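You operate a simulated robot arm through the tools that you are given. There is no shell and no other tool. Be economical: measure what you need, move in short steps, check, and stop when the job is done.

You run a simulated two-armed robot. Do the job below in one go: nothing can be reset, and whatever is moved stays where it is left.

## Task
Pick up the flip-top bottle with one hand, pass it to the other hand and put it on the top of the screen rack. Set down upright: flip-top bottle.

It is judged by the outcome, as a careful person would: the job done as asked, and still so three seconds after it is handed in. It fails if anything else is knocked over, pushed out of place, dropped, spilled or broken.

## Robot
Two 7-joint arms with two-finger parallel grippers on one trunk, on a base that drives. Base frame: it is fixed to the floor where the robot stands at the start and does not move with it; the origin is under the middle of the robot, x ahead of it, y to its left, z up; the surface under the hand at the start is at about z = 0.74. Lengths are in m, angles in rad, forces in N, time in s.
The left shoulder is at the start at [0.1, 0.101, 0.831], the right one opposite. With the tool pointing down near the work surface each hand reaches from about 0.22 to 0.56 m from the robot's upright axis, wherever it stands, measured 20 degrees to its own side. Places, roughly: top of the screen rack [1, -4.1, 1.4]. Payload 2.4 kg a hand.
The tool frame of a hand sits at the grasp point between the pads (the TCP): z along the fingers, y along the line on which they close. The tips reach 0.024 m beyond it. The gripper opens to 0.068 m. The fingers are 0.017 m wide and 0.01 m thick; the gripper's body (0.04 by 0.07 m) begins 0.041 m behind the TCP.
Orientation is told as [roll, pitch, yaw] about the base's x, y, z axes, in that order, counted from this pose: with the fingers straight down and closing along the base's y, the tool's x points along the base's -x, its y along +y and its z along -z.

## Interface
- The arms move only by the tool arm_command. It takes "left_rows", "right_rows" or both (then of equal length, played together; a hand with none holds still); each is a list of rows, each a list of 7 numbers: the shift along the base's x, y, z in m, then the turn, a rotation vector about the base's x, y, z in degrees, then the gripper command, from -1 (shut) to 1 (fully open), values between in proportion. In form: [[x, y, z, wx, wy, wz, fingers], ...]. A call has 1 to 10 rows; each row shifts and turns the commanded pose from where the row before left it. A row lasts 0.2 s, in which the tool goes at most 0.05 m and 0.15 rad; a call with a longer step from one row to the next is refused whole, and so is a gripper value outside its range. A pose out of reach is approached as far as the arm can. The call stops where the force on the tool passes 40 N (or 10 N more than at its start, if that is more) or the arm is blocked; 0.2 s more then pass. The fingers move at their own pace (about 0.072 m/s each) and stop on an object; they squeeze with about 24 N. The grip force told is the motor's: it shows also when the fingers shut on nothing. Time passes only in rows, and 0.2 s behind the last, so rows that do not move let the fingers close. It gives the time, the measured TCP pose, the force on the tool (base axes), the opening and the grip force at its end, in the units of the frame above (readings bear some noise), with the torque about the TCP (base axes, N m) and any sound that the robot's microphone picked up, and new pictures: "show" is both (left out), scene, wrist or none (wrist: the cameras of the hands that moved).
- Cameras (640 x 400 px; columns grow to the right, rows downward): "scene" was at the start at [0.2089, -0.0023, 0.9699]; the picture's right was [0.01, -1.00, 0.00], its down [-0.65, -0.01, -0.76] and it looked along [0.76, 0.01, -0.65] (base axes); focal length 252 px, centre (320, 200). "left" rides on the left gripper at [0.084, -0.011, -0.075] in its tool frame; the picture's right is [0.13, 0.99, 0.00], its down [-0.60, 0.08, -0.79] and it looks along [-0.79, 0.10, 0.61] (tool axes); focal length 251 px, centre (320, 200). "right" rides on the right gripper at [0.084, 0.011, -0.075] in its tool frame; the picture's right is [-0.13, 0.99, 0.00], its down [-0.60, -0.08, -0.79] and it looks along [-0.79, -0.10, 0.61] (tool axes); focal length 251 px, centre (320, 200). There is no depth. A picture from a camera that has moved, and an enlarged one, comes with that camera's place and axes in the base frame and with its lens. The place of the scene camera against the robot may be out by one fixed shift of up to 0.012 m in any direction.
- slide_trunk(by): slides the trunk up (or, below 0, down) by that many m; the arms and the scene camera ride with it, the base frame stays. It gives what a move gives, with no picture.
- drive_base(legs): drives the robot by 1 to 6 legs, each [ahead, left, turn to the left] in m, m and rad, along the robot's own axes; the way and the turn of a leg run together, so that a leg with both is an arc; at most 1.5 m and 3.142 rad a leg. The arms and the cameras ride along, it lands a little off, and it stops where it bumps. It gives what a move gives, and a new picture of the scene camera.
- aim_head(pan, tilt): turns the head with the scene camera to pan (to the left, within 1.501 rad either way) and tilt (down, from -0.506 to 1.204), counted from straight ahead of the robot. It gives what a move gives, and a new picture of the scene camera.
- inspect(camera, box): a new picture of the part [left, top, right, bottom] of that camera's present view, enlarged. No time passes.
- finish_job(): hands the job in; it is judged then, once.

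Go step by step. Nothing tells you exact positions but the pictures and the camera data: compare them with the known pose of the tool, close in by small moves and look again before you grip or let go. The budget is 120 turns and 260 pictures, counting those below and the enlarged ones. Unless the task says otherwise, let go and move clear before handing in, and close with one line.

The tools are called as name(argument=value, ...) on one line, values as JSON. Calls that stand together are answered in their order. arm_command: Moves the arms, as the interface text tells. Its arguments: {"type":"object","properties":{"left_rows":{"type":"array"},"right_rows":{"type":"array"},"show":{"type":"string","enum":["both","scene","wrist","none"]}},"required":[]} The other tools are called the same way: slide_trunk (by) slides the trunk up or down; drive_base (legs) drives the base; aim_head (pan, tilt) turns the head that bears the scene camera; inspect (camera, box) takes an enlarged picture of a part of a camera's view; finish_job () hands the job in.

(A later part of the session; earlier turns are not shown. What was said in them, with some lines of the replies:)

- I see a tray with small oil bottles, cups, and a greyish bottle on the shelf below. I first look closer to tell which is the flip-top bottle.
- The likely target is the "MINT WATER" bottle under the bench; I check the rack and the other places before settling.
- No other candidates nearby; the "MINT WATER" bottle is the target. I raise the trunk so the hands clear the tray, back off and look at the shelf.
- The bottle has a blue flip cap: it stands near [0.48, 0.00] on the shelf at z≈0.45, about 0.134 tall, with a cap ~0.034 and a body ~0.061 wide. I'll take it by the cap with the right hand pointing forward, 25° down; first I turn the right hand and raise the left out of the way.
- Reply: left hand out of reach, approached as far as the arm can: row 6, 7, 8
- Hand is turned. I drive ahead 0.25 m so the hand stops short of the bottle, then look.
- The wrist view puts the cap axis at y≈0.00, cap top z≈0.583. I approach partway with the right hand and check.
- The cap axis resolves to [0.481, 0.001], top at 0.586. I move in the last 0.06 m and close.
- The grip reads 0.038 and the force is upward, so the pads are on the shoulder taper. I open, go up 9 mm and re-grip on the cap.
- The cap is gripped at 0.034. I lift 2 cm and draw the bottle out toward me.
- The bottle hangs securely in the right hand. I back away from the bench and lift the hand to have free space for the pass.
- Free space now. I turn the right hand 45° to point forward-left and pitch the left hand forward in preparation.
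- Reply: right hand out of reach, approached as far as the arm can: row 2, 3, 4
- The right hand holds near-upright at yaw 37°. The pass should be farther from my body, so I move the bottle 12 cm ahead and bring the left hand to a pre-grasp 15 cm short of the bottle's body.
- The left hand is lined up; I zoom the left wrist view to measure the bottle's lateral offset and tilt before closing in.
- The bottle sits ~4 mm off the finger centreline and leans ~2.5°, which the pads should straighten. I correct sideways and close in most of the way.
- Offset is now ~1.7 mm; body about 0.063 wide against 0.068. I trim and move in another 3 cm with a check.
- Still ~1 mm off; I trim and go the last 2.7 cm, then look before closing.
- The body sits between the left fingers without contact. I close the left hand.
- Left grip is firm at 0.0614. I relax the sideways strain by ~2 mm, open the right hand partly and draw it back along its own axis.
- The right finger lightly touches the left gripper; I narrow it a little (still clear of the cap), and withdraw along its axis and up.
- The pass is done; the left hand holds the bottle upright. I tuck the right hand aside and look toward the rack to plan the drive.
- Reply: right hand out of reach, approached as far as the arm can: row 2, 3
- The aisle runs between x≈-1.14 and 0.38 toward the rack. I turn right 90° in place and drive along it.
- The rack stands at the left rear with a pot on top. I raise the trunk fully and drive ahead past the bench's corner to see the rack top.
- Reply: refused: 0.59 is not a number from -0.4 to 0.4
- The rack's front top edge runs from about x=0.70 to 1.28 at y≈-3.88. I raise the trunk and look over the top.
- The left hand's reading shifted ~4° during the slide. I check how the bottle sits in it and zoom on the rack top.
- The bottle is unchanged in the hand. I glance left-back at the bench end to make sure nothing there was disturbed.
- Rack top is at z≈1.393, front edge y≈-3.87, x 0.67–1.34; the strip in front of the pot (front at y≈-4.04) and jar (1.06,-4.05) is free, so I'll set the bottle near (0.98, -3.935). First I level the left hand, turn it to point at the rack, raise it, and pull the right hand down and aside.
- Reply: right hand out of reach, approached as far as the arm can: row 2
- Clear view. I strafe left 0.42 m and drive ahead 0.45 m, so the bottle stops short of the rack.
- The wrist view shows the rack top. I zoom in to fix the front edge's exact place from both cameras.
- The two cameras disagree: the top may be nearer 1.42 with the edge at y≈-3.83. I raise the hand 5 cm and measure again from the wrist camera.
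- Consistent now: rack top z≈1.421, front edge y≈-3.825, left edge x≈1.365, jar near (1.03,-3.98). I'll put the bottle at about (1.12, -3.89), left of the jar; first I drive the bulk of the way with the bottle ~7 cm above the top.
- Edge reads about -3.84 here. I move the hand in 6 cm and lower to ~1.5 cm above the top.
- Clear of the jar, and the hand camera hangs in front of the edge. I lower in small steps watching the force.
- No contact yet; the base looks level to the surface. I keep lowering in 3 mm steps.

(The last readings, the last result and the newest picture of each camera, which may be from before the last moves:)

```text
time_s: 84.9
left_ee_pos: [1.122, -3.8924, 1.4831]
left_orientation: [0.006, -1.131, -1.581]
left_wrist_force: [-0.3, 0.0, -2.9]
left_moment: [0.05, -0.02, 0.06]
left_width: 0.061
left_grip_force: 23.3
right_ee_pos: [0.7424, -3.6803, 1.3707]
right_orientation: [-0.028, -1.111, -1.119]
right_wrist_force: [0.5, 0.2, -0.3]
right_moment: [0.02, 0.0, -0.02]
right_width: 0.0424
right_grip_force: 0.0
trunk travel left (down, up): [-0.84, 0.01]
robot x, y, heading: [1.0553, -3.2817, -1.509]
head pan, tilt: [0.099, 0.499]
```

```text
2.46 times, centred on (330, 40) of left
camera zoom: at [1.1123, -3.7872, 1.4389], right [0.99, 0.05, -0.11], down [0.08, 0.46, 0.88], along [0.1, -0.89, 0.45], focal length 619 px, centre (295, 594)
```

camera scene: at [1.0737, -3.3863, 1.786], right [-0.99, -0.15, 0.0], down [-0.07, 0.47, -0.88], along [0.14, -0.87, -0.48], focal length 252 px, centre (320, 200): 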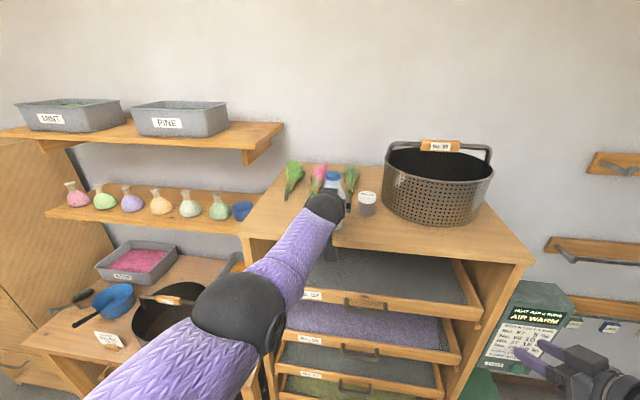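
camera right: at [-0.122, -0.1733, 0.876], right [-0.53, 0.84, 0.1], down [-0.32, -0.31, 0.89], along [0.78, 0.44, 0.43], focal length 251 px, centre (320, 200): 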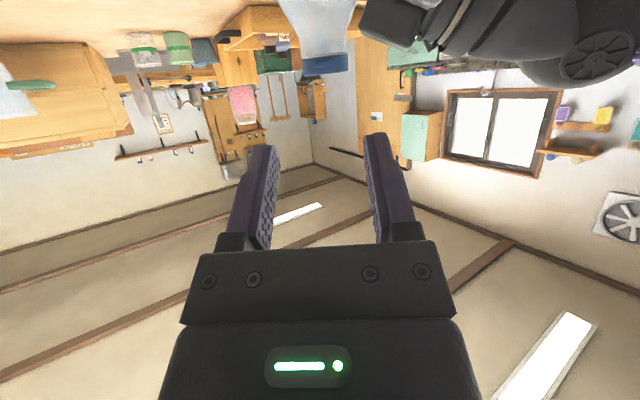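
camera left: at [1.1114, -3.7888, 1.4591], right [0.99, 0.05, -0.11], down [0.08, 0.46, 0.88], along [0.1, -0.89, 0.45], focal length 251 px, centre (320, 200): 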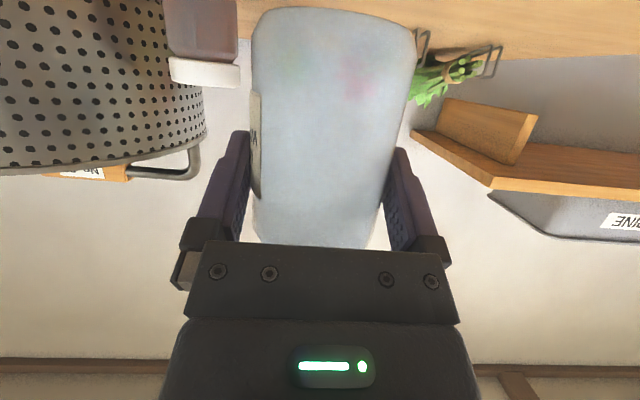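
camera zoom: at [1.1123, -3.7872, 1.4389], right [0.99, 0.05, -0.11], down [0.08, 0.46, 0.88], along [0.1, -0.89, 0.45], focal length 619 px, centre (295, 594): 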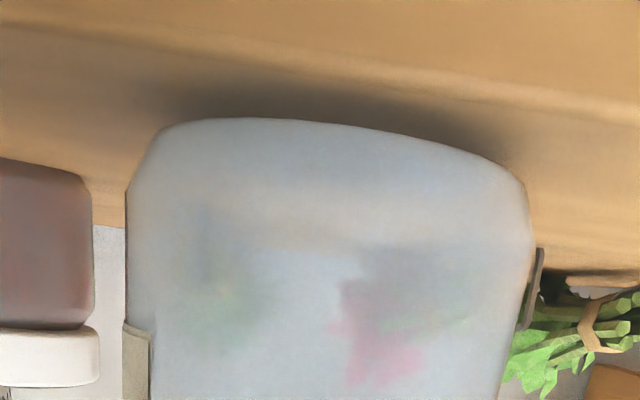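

The edge seems close to the bottle's front, so I'll set it 3 cm further in and 2 cm farther from the jar: raise slightly, shift, and check.

arm_command(left_rows=[[0, 0, 0.02, 0, 0, 0, -1], [0.02, -0.015, 0, 0, 0, 0, -1], [0, -0.016, 0, 0, 0, 0, -1], [0, 0, -0.01, 0, 0, 0, -1], [0, 0, 0, 0, 0, 0, -1]])

inspect(camera="left", box=[160, 0, 480, 80])

inspect(camera="scene", box=[230, 130, 430, 260])

```text
time_s: 86.1
left_ee_pos: [1.139, -3.8964, 1.4934]
left_orientation: [0.009, -1.13, -1.58]
left_wrist_force: [0.1, -1.0, -2.9]
left_moment: [-0.01, 0.0, -0.02]
left_width: 0.0609
left_grip_force: 24.2
left hand out of reach, approached as far as the arm can: row 2, 3
right_ee_pos: [0.7436, -3.6792, 1.3704]
right_orientation: [-0.027, -1.111, -1.118]
right_wrist_force: [-0.5, 0.6, 0.5]
right_moment: [-0.01, -0.05, -0.01]
right_width: 0.0423
right_grip_force: 0.1
trunk travel left (down, up): [-0.84, 0.01]
robot x, y, heading: [1.0526, -3.2817, -1.51]
head pan, tilt: [0.099, 0.499]
camera scene: at [1.0736, -3.3866, 1.786], right [-0.99, -0.15, 0.0], down [-0.07, 0.47, -0.88], along [0.14, -0.87, -0.48], focal length 252 px, centre (320, 200)
camera left: at [1.1295, -3.7921, 1.4493], right [0.99, 0.05, -0.11], down [0.08, 0.46, 0.88], along [0.1, -0.89, 0.45], focal length 251 px, centre (320, 200)
```

scene: 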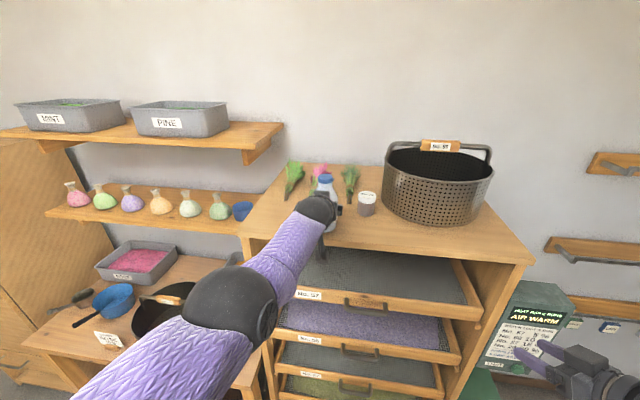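
left: 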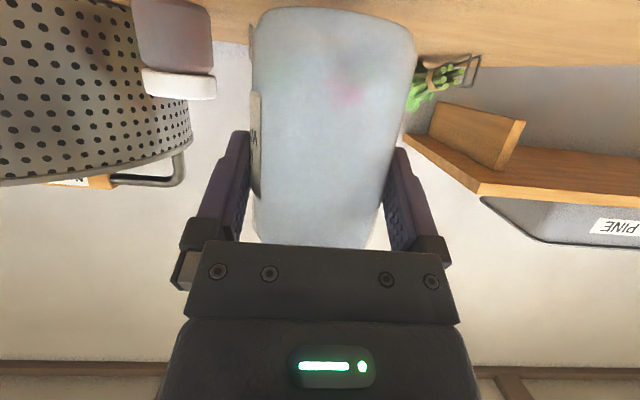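

```text
2.00 times, centred on (320, 40) of left
camera zoom: at [1.1295, -3.7921, 1.4493], right [0.99, 0.05, -0.11], down [0.08, 0.46, 0.88], along [0.1, -0.89, 0.45], focal length 503 px, centre (320, 520)
```

zoom: 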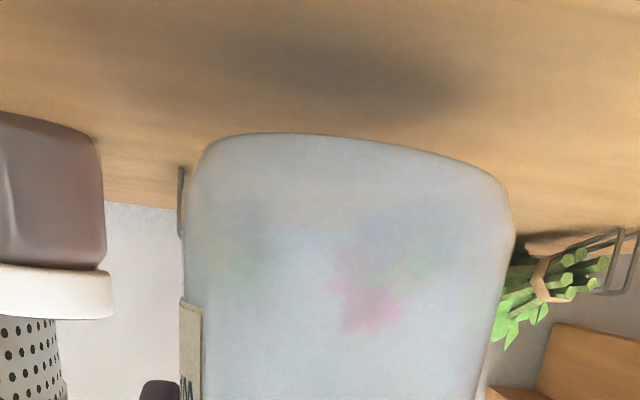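

```text
3.08 times, centred on (330, 195) of scene
camera zoom: at [1.0736, -3.3866, 1.786], right [-0.99, -0.15, 0.0], down [-0.07, 0.47, -0.88], along [0.14, -0.87, -0.48], focal length 775 px, centre (289, 215)
```

zoom: 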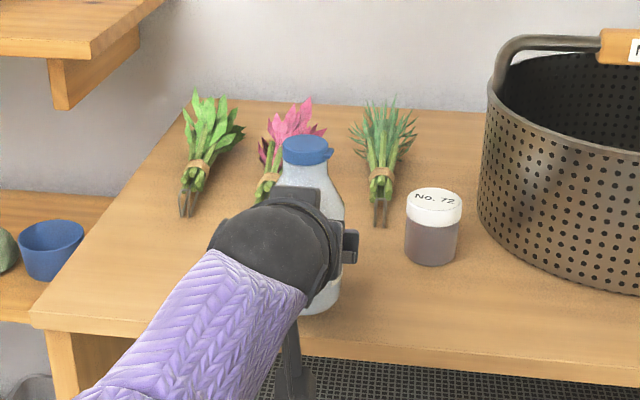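

The arm is at full stretch, so I nudge the base 3 cm forward instead, with the bottle ~1 cm above the surface.

drive_base(legs=[[0.032, 0, 0]])

inspect(camera="left", box=[160, 0, 480, 80])

```text
time_s: 87.0
left_ee_pos: [1.1411, -3.9265, 1.4946]
left_orientation: [0.008, -1.133, -1.579]
left_wrist_force: [-0.2, -0.5, -2.9]
left_moment: [0.01, 0.01, 0.02]
left_width: 0.0609
left_grip_force: 23.7
right_ee_pos: [0.7469, -3.7114, 1.37]
right_orientation: [-0.027, -1.11, -1.118]
right_wrist_force: [0.2, -1.1, -0.4]
right_moment: [0.01, -0.03, 0.01]
right_width: 0.0425
right_grip_force: 0.1
trunk travel left (down, up): [-0.84, 0.01]
robot x, y, heading: [1.0569, -3.3142, -1.516]
head pan, tilt: [0.099, 0.499]
camera scene: at [1.0752, -3.4164, 1.7861], right [-0.99, -0.15, 0.0], down [-0.07, 0.47, -0.88], along [0.14, -0.87, -0.48], focal length 252 px, centre (320, 200)
```

scene: 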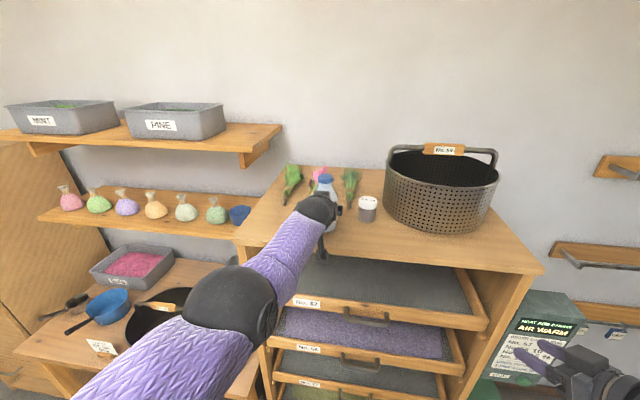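

```text
2.00 times, centred on (320, 40) of left
camera zoom: at [1.1311, -3.8221, 1.4497], right [0.99, 0.05, -0.11], down [0.08, 0.46, 0.88], along [0.1, -0.89, 0.45], focal length 503 px, centre (320, 520)
```

zoom: 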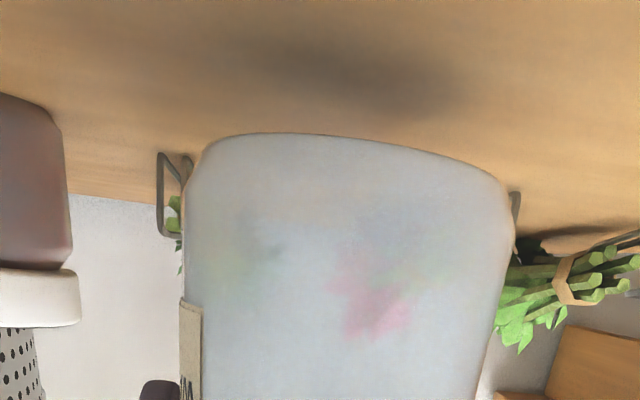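

Hooks and jar stay clear. I lower in small steps to contact.

arm_command(left_rows=[[0, 0, -0.005, 0, 0, 0, -1], [0, 0, -0.005, 0, 0, 0, -1]], show="none")

arm_command(left_rows=[[0, 0, -0.003, 0, 0, 0, -1]], show="none")

arm_command(left_rows=[[0, 0, -0.003, 0, 0, 0, -1]], show="none")

inspect(camera="left", box=[160, 0, 480, 80])

```text
time_s: 87.6
left_ee_pos: [1.1432, -3.9281, 1.4818]
left_orientation: [0.008, -1.129, -1.581]
left_wrist_force: [0.1, -0.9, -3.2]
left_moment: [0.02, 0.02, 0.02]
left_width: 0.061
left_grip_force: 24.1
right_ee_pos: [0.7456, -3.7129, 1.3704]
right_orientation: [-0.026, -1.109, -1.121]
right_wrist_force: [-0.2, -0.2, -0.4]
right_moment: [-0.02, 0.01, 0.01]
right_width: 0.0421
right_grip_force: 0.1
trunk travel left (down, up): [-0.84, 0.01]
robot x, y, heading: [1.0581, -3.3119, -1.512]
head pan, tilt: [0.099, 0.499]
```

```text
time_s: 88.0
left_ee_pos: [1.143, -3.9242, 1.4797]
left_orientation: [0.008, -1.131, -1.581]
left_wrist_force: [-0.1, 1.4, 0.6]
left_moment: [0.09, 0.08, -0.05]
left_width: 0.0608
left_grip_force: 24.1
right_ee_pos: [0.7449, -3.7117, 1.3712]
right_orientation: [-0.025, -1.108, -1.118]
right_wrist_force: [0.1, 0.0, -0.7]
right_moment: [-0.05, 0.01, 0.01]
right_width: 0.0424
right_grip_force: 0.0
trunk travel left (down, up): [-0.84, 0.01]
robot x, y, heading: [1.0591, -3.312, -1.512]
head pan, tilt: [0.099, 0.499]
```

```text
time_s: 88.4
left_ee_pos: [1.1416, -3.9245, 1.4792]
left_orientation: [0.009, -1.139, -1.58]
left_wrist_force: [1.6, -5.1, 12.1]
left_moment: [-0.03, 0.09, 0.0]
left_width: 0.061
left_grip_force: 24.0
left hand out of reach, approached as far as the arm can: row 1
right_ee_pos: [0.7456, -3.7101, 1.3706]
right_orientation: [-0.029, -1.11, -1.12]
right_wrist_force: [0.2, -0.3, 0.2]
right_moment: [0.01, -0.02, 0.0]
right_width: 0.0424
right_grip_force: 0.1
trunk travel left (down, up): [-0.84, 0.01]
robot x, y, heading: [1.0546, -3.318, -1.512]
head pan, tilt: [0.099, 0.499]
```

```text
2.00 times, centred on (320, 40) of left
camera zoom: at [1.1331, -3.8205, 1.4352], right [0.99, 0.05, -0.11], down [0.08, 0.47, 0.88], along [0.1, -0.88, 0.46], focal length 503 px, centre (320, 520)
```

zoom: 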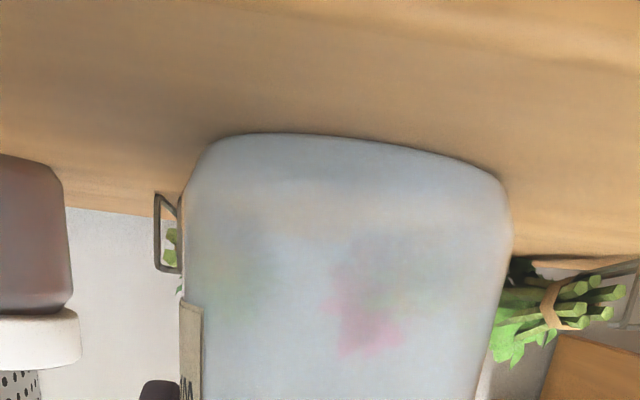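

Contact: the force swung to +12 N, the bottle sits on the top. I relax 1.5 mm and open slowly.

arm_command(left_rows=[[0, 0, 0.002, 0, 0, 0, -1], [0, 0, 0, 0, 0, 0, 0.85], [0, 0, 0, 0, 0, 0, 1], [0, 0, 0, 0, 0, 0, 1]])

inspect(camera="scene", box=[230, 130, 430, 260])

```text
time_s: 89.4
left_ee_pos: [1.1418, -3.9238, 1.4798]
left_orientation: [0.007, -1.132, -1.579]
left_wrist_force: [0.0, 0.2, 0.4]
left_moment: [-0.01, -0.02, 0.0]
left_width: 0.0679
left_grip_force: 0.1
right_ee_pos: [0.7461, -3.7114, 1.3697]
right_orientation: [-0.027, -1.11, -1.117]
right_wrist_force: [0.1, -0.2, 0.2]
right_moment: [0.02, 0.04, 0.01]
right_width: 0.0426
right_grip_force: 0.1
trunk travel left (down, up): [-0.84, 0.01]
robot x, y, heading: [1.0568, -3.311, -1.515]
head pan, tilt: [0.099, 0.499]
camera scene: at [1.0752, -3.4173, 1.786], right [-0.99, -0.15, 0.0], down [-0.07, 0.47, -0.88], along [0.14, -0.87, -0.48], focal length 252 px, centre (320, 200)
camera left: at [1.1325, -3.8199, 1.4351], right [0.99, 0.05, -0.11], down [0.08, 0.46, 0.88], along [0.1, -0.89, 0.45], focal length 251 px, centre (320, 200)
```

scene: 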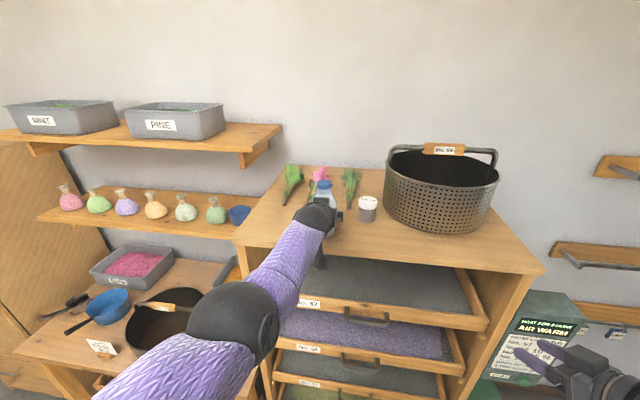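
left: 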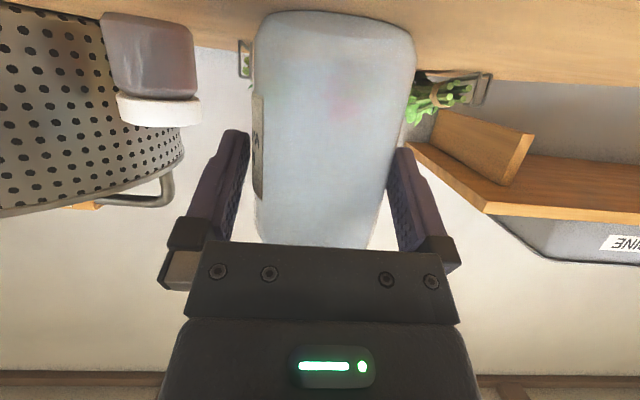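

```text
3.08 times, centred on (330, 195) of scene
camera zoom: at [1.0752, -3.4173, 1.786], right [-0.99, -0.15, 0.0], down [-0.07, 0.47, -0.88], along [0.14, -0.87, -0.48], focal length 775 px, centre (289, 215)
```

zoom: 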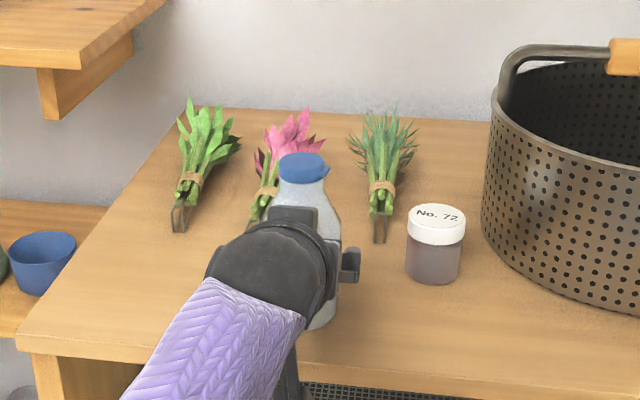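

Released and the bottle stands by itself. I withdraw straight back, slowly first.

arm_command(left_rows=[[0, 0.008, 0, 0, 0, 0, 1], [0, 0.01, 0, 0, 0, 0, 1], [0, 0.012, 0, 0, 0, 0, 1]], show="wrist")

```text
time_s: 90.2
left_ee_pos: [1.1417, -3.8936, 1.4785]
left_orientation: [0.011, -1.133, -1.584]
left_wrist_force: [-0.2, -0.4, -1.4]
left_moment: [-0.01, -0.04, 0.03]
left_width: 0.0681
left_grip_force: 0.1
right_ee_pos: [0.7452, -3.7099, 1.3706]
right_orientation: [-0.027, -1.111, -1.119]
right_wrist_force: [0.1, 0.1, 0.9]
right_moment: [0.04, 0.01, -0.01]
right_width: 0.0425
right_grip_force: 0.1
trunk travel left (down, up): [-0.84, 0.01]
robot x, y, heading: [1.0563, -3.3107, -1.515]
head pan, tilt: [0.099, 0.499]
camera left: at [1.1328, -3.7892, 1.4354], right [0.99, 0.05, -0.11], down [0.08, 0.46, 0.88], along [0.1, -0.89, 0.45], focal length 251 px, centre (320, 200)
```

left: 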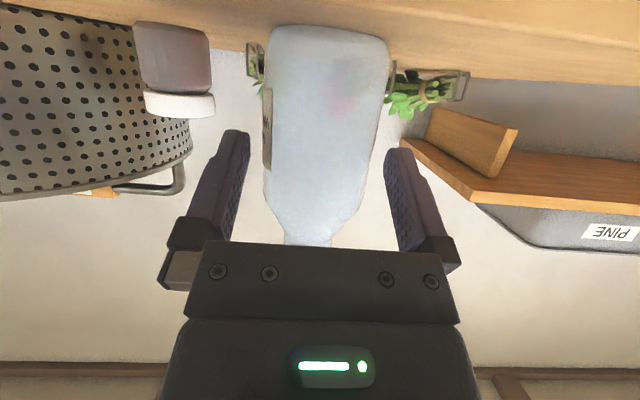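

Withdrawing cleanly with no contact. I keep going straight back, then back the base away and look.

arm_command(left_rows=[[0, 0.03, 0, 0, 0, 0, 1], [0, 0.03, 0, 0, 0, 0, 1], [0, 0.03, 0, 0, 0, 0, 1]], show="none")

drive_base(legs=[[-0.25, 0, 0]])

inspect(camera="scene", box=[190, 100, 430, 260])

```text
time_s: 91.0
left_ee_pos: [1.1473, -3.803, 1.4845]
left_orientation: [0.023, -1.141, -1.59]
left_wrist_force: [0.5, -0.4, 0.2]
left_moment: [0.01, -0.02, 0.01]
left_width: 0.068
left_grip_force: 0.2
right_ee_pos: [0.7458, -3.7107, 1.3705]
right_orientation: [-0.028, -1.11, -1.115]
right_wrist_force: [1.3, -0.1, -0.4]
right_moment: [0.0, 0.03, -0.03]
right_width: 0.0423
right_grip_force: 0.0
trunk travel left (down, up): [-0.84, 0.01]
robot x, y, heading: [1.058, -3.3125, -1.517]
head pan, tilt: [0.099, 0.499]
```

```text
time_s: 92.8
left_ee_pos: [1.133, -3.5532, 1.4804]
left_orientation: [0.031, -1.133, -1.595]
left_wrist_force: [-0.5, 0.8, 0.6]
left_moment: [0.01, -0.01, 0.03]
left_width: 0.0681
left_grip_force: 0.0
right_ee_pos: [0.7314, -3.46, 1.371]
right_orientation: [-0.029, -1.111, -1.117]
right_wrist_force: [-0.4, 0.3, 0.2]
right_moment: [-0.04, 0.0, -0.02]
right_width: 0.0425
right_grip_force: 0.1
trunk travel left (down, up): [-0.84, 0.01]
robot x, y, heading: [1.0437, -3.0631, -1.518]
head pan, tilt: [0.099, 0.499]
camera scene: at [1.0614, -3.166, 1.786], right [-0.99, -0.16, 0.0], down [-0.07, 0.47, -0.88], along [0.14, -0.87, -0.48], focal length 252 px, centre (320, 200)
```

scene: 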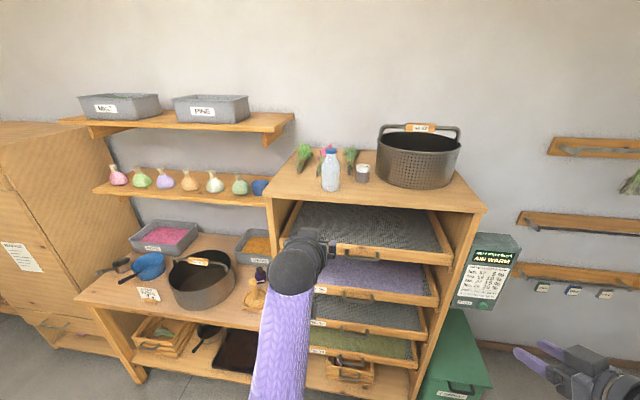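

```text
2.50 times, centred on (310, 180) of scene
camera zoom: at [1.0614, -3.166, 1.786], right [-0.99, -0.16, 0.0], down [-0.07, 0.47, -0.88], along [0.14, -0.87, -0.48], focal length 630 px, centre (345, 250)
```

zoom: 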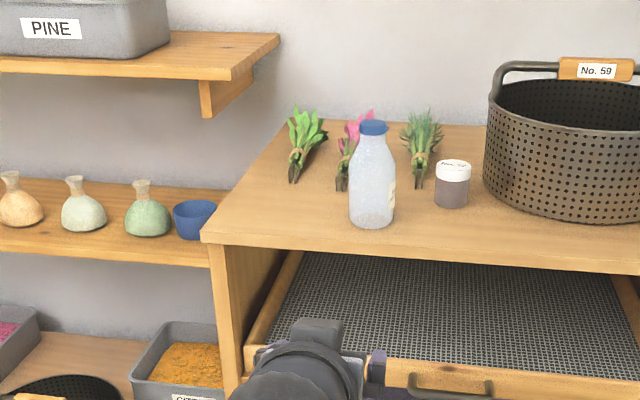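

The bottle stands upright on the rack top, clear of the edge and the other things, with both hands away. I hand it in.

finish_job()

```text
The job is handed in.
```

The flip-top bottle, labelled "MINT WATER", was picked up with the right hand, passed to the left and set upright on top of the screen rack. Both hands are clear, and nothing I could see was disturbed. The left arm shifted slightly while I raised the trunk beside the second bench. I couldn't see the near end of that bench afterwards, so it is unchecked.
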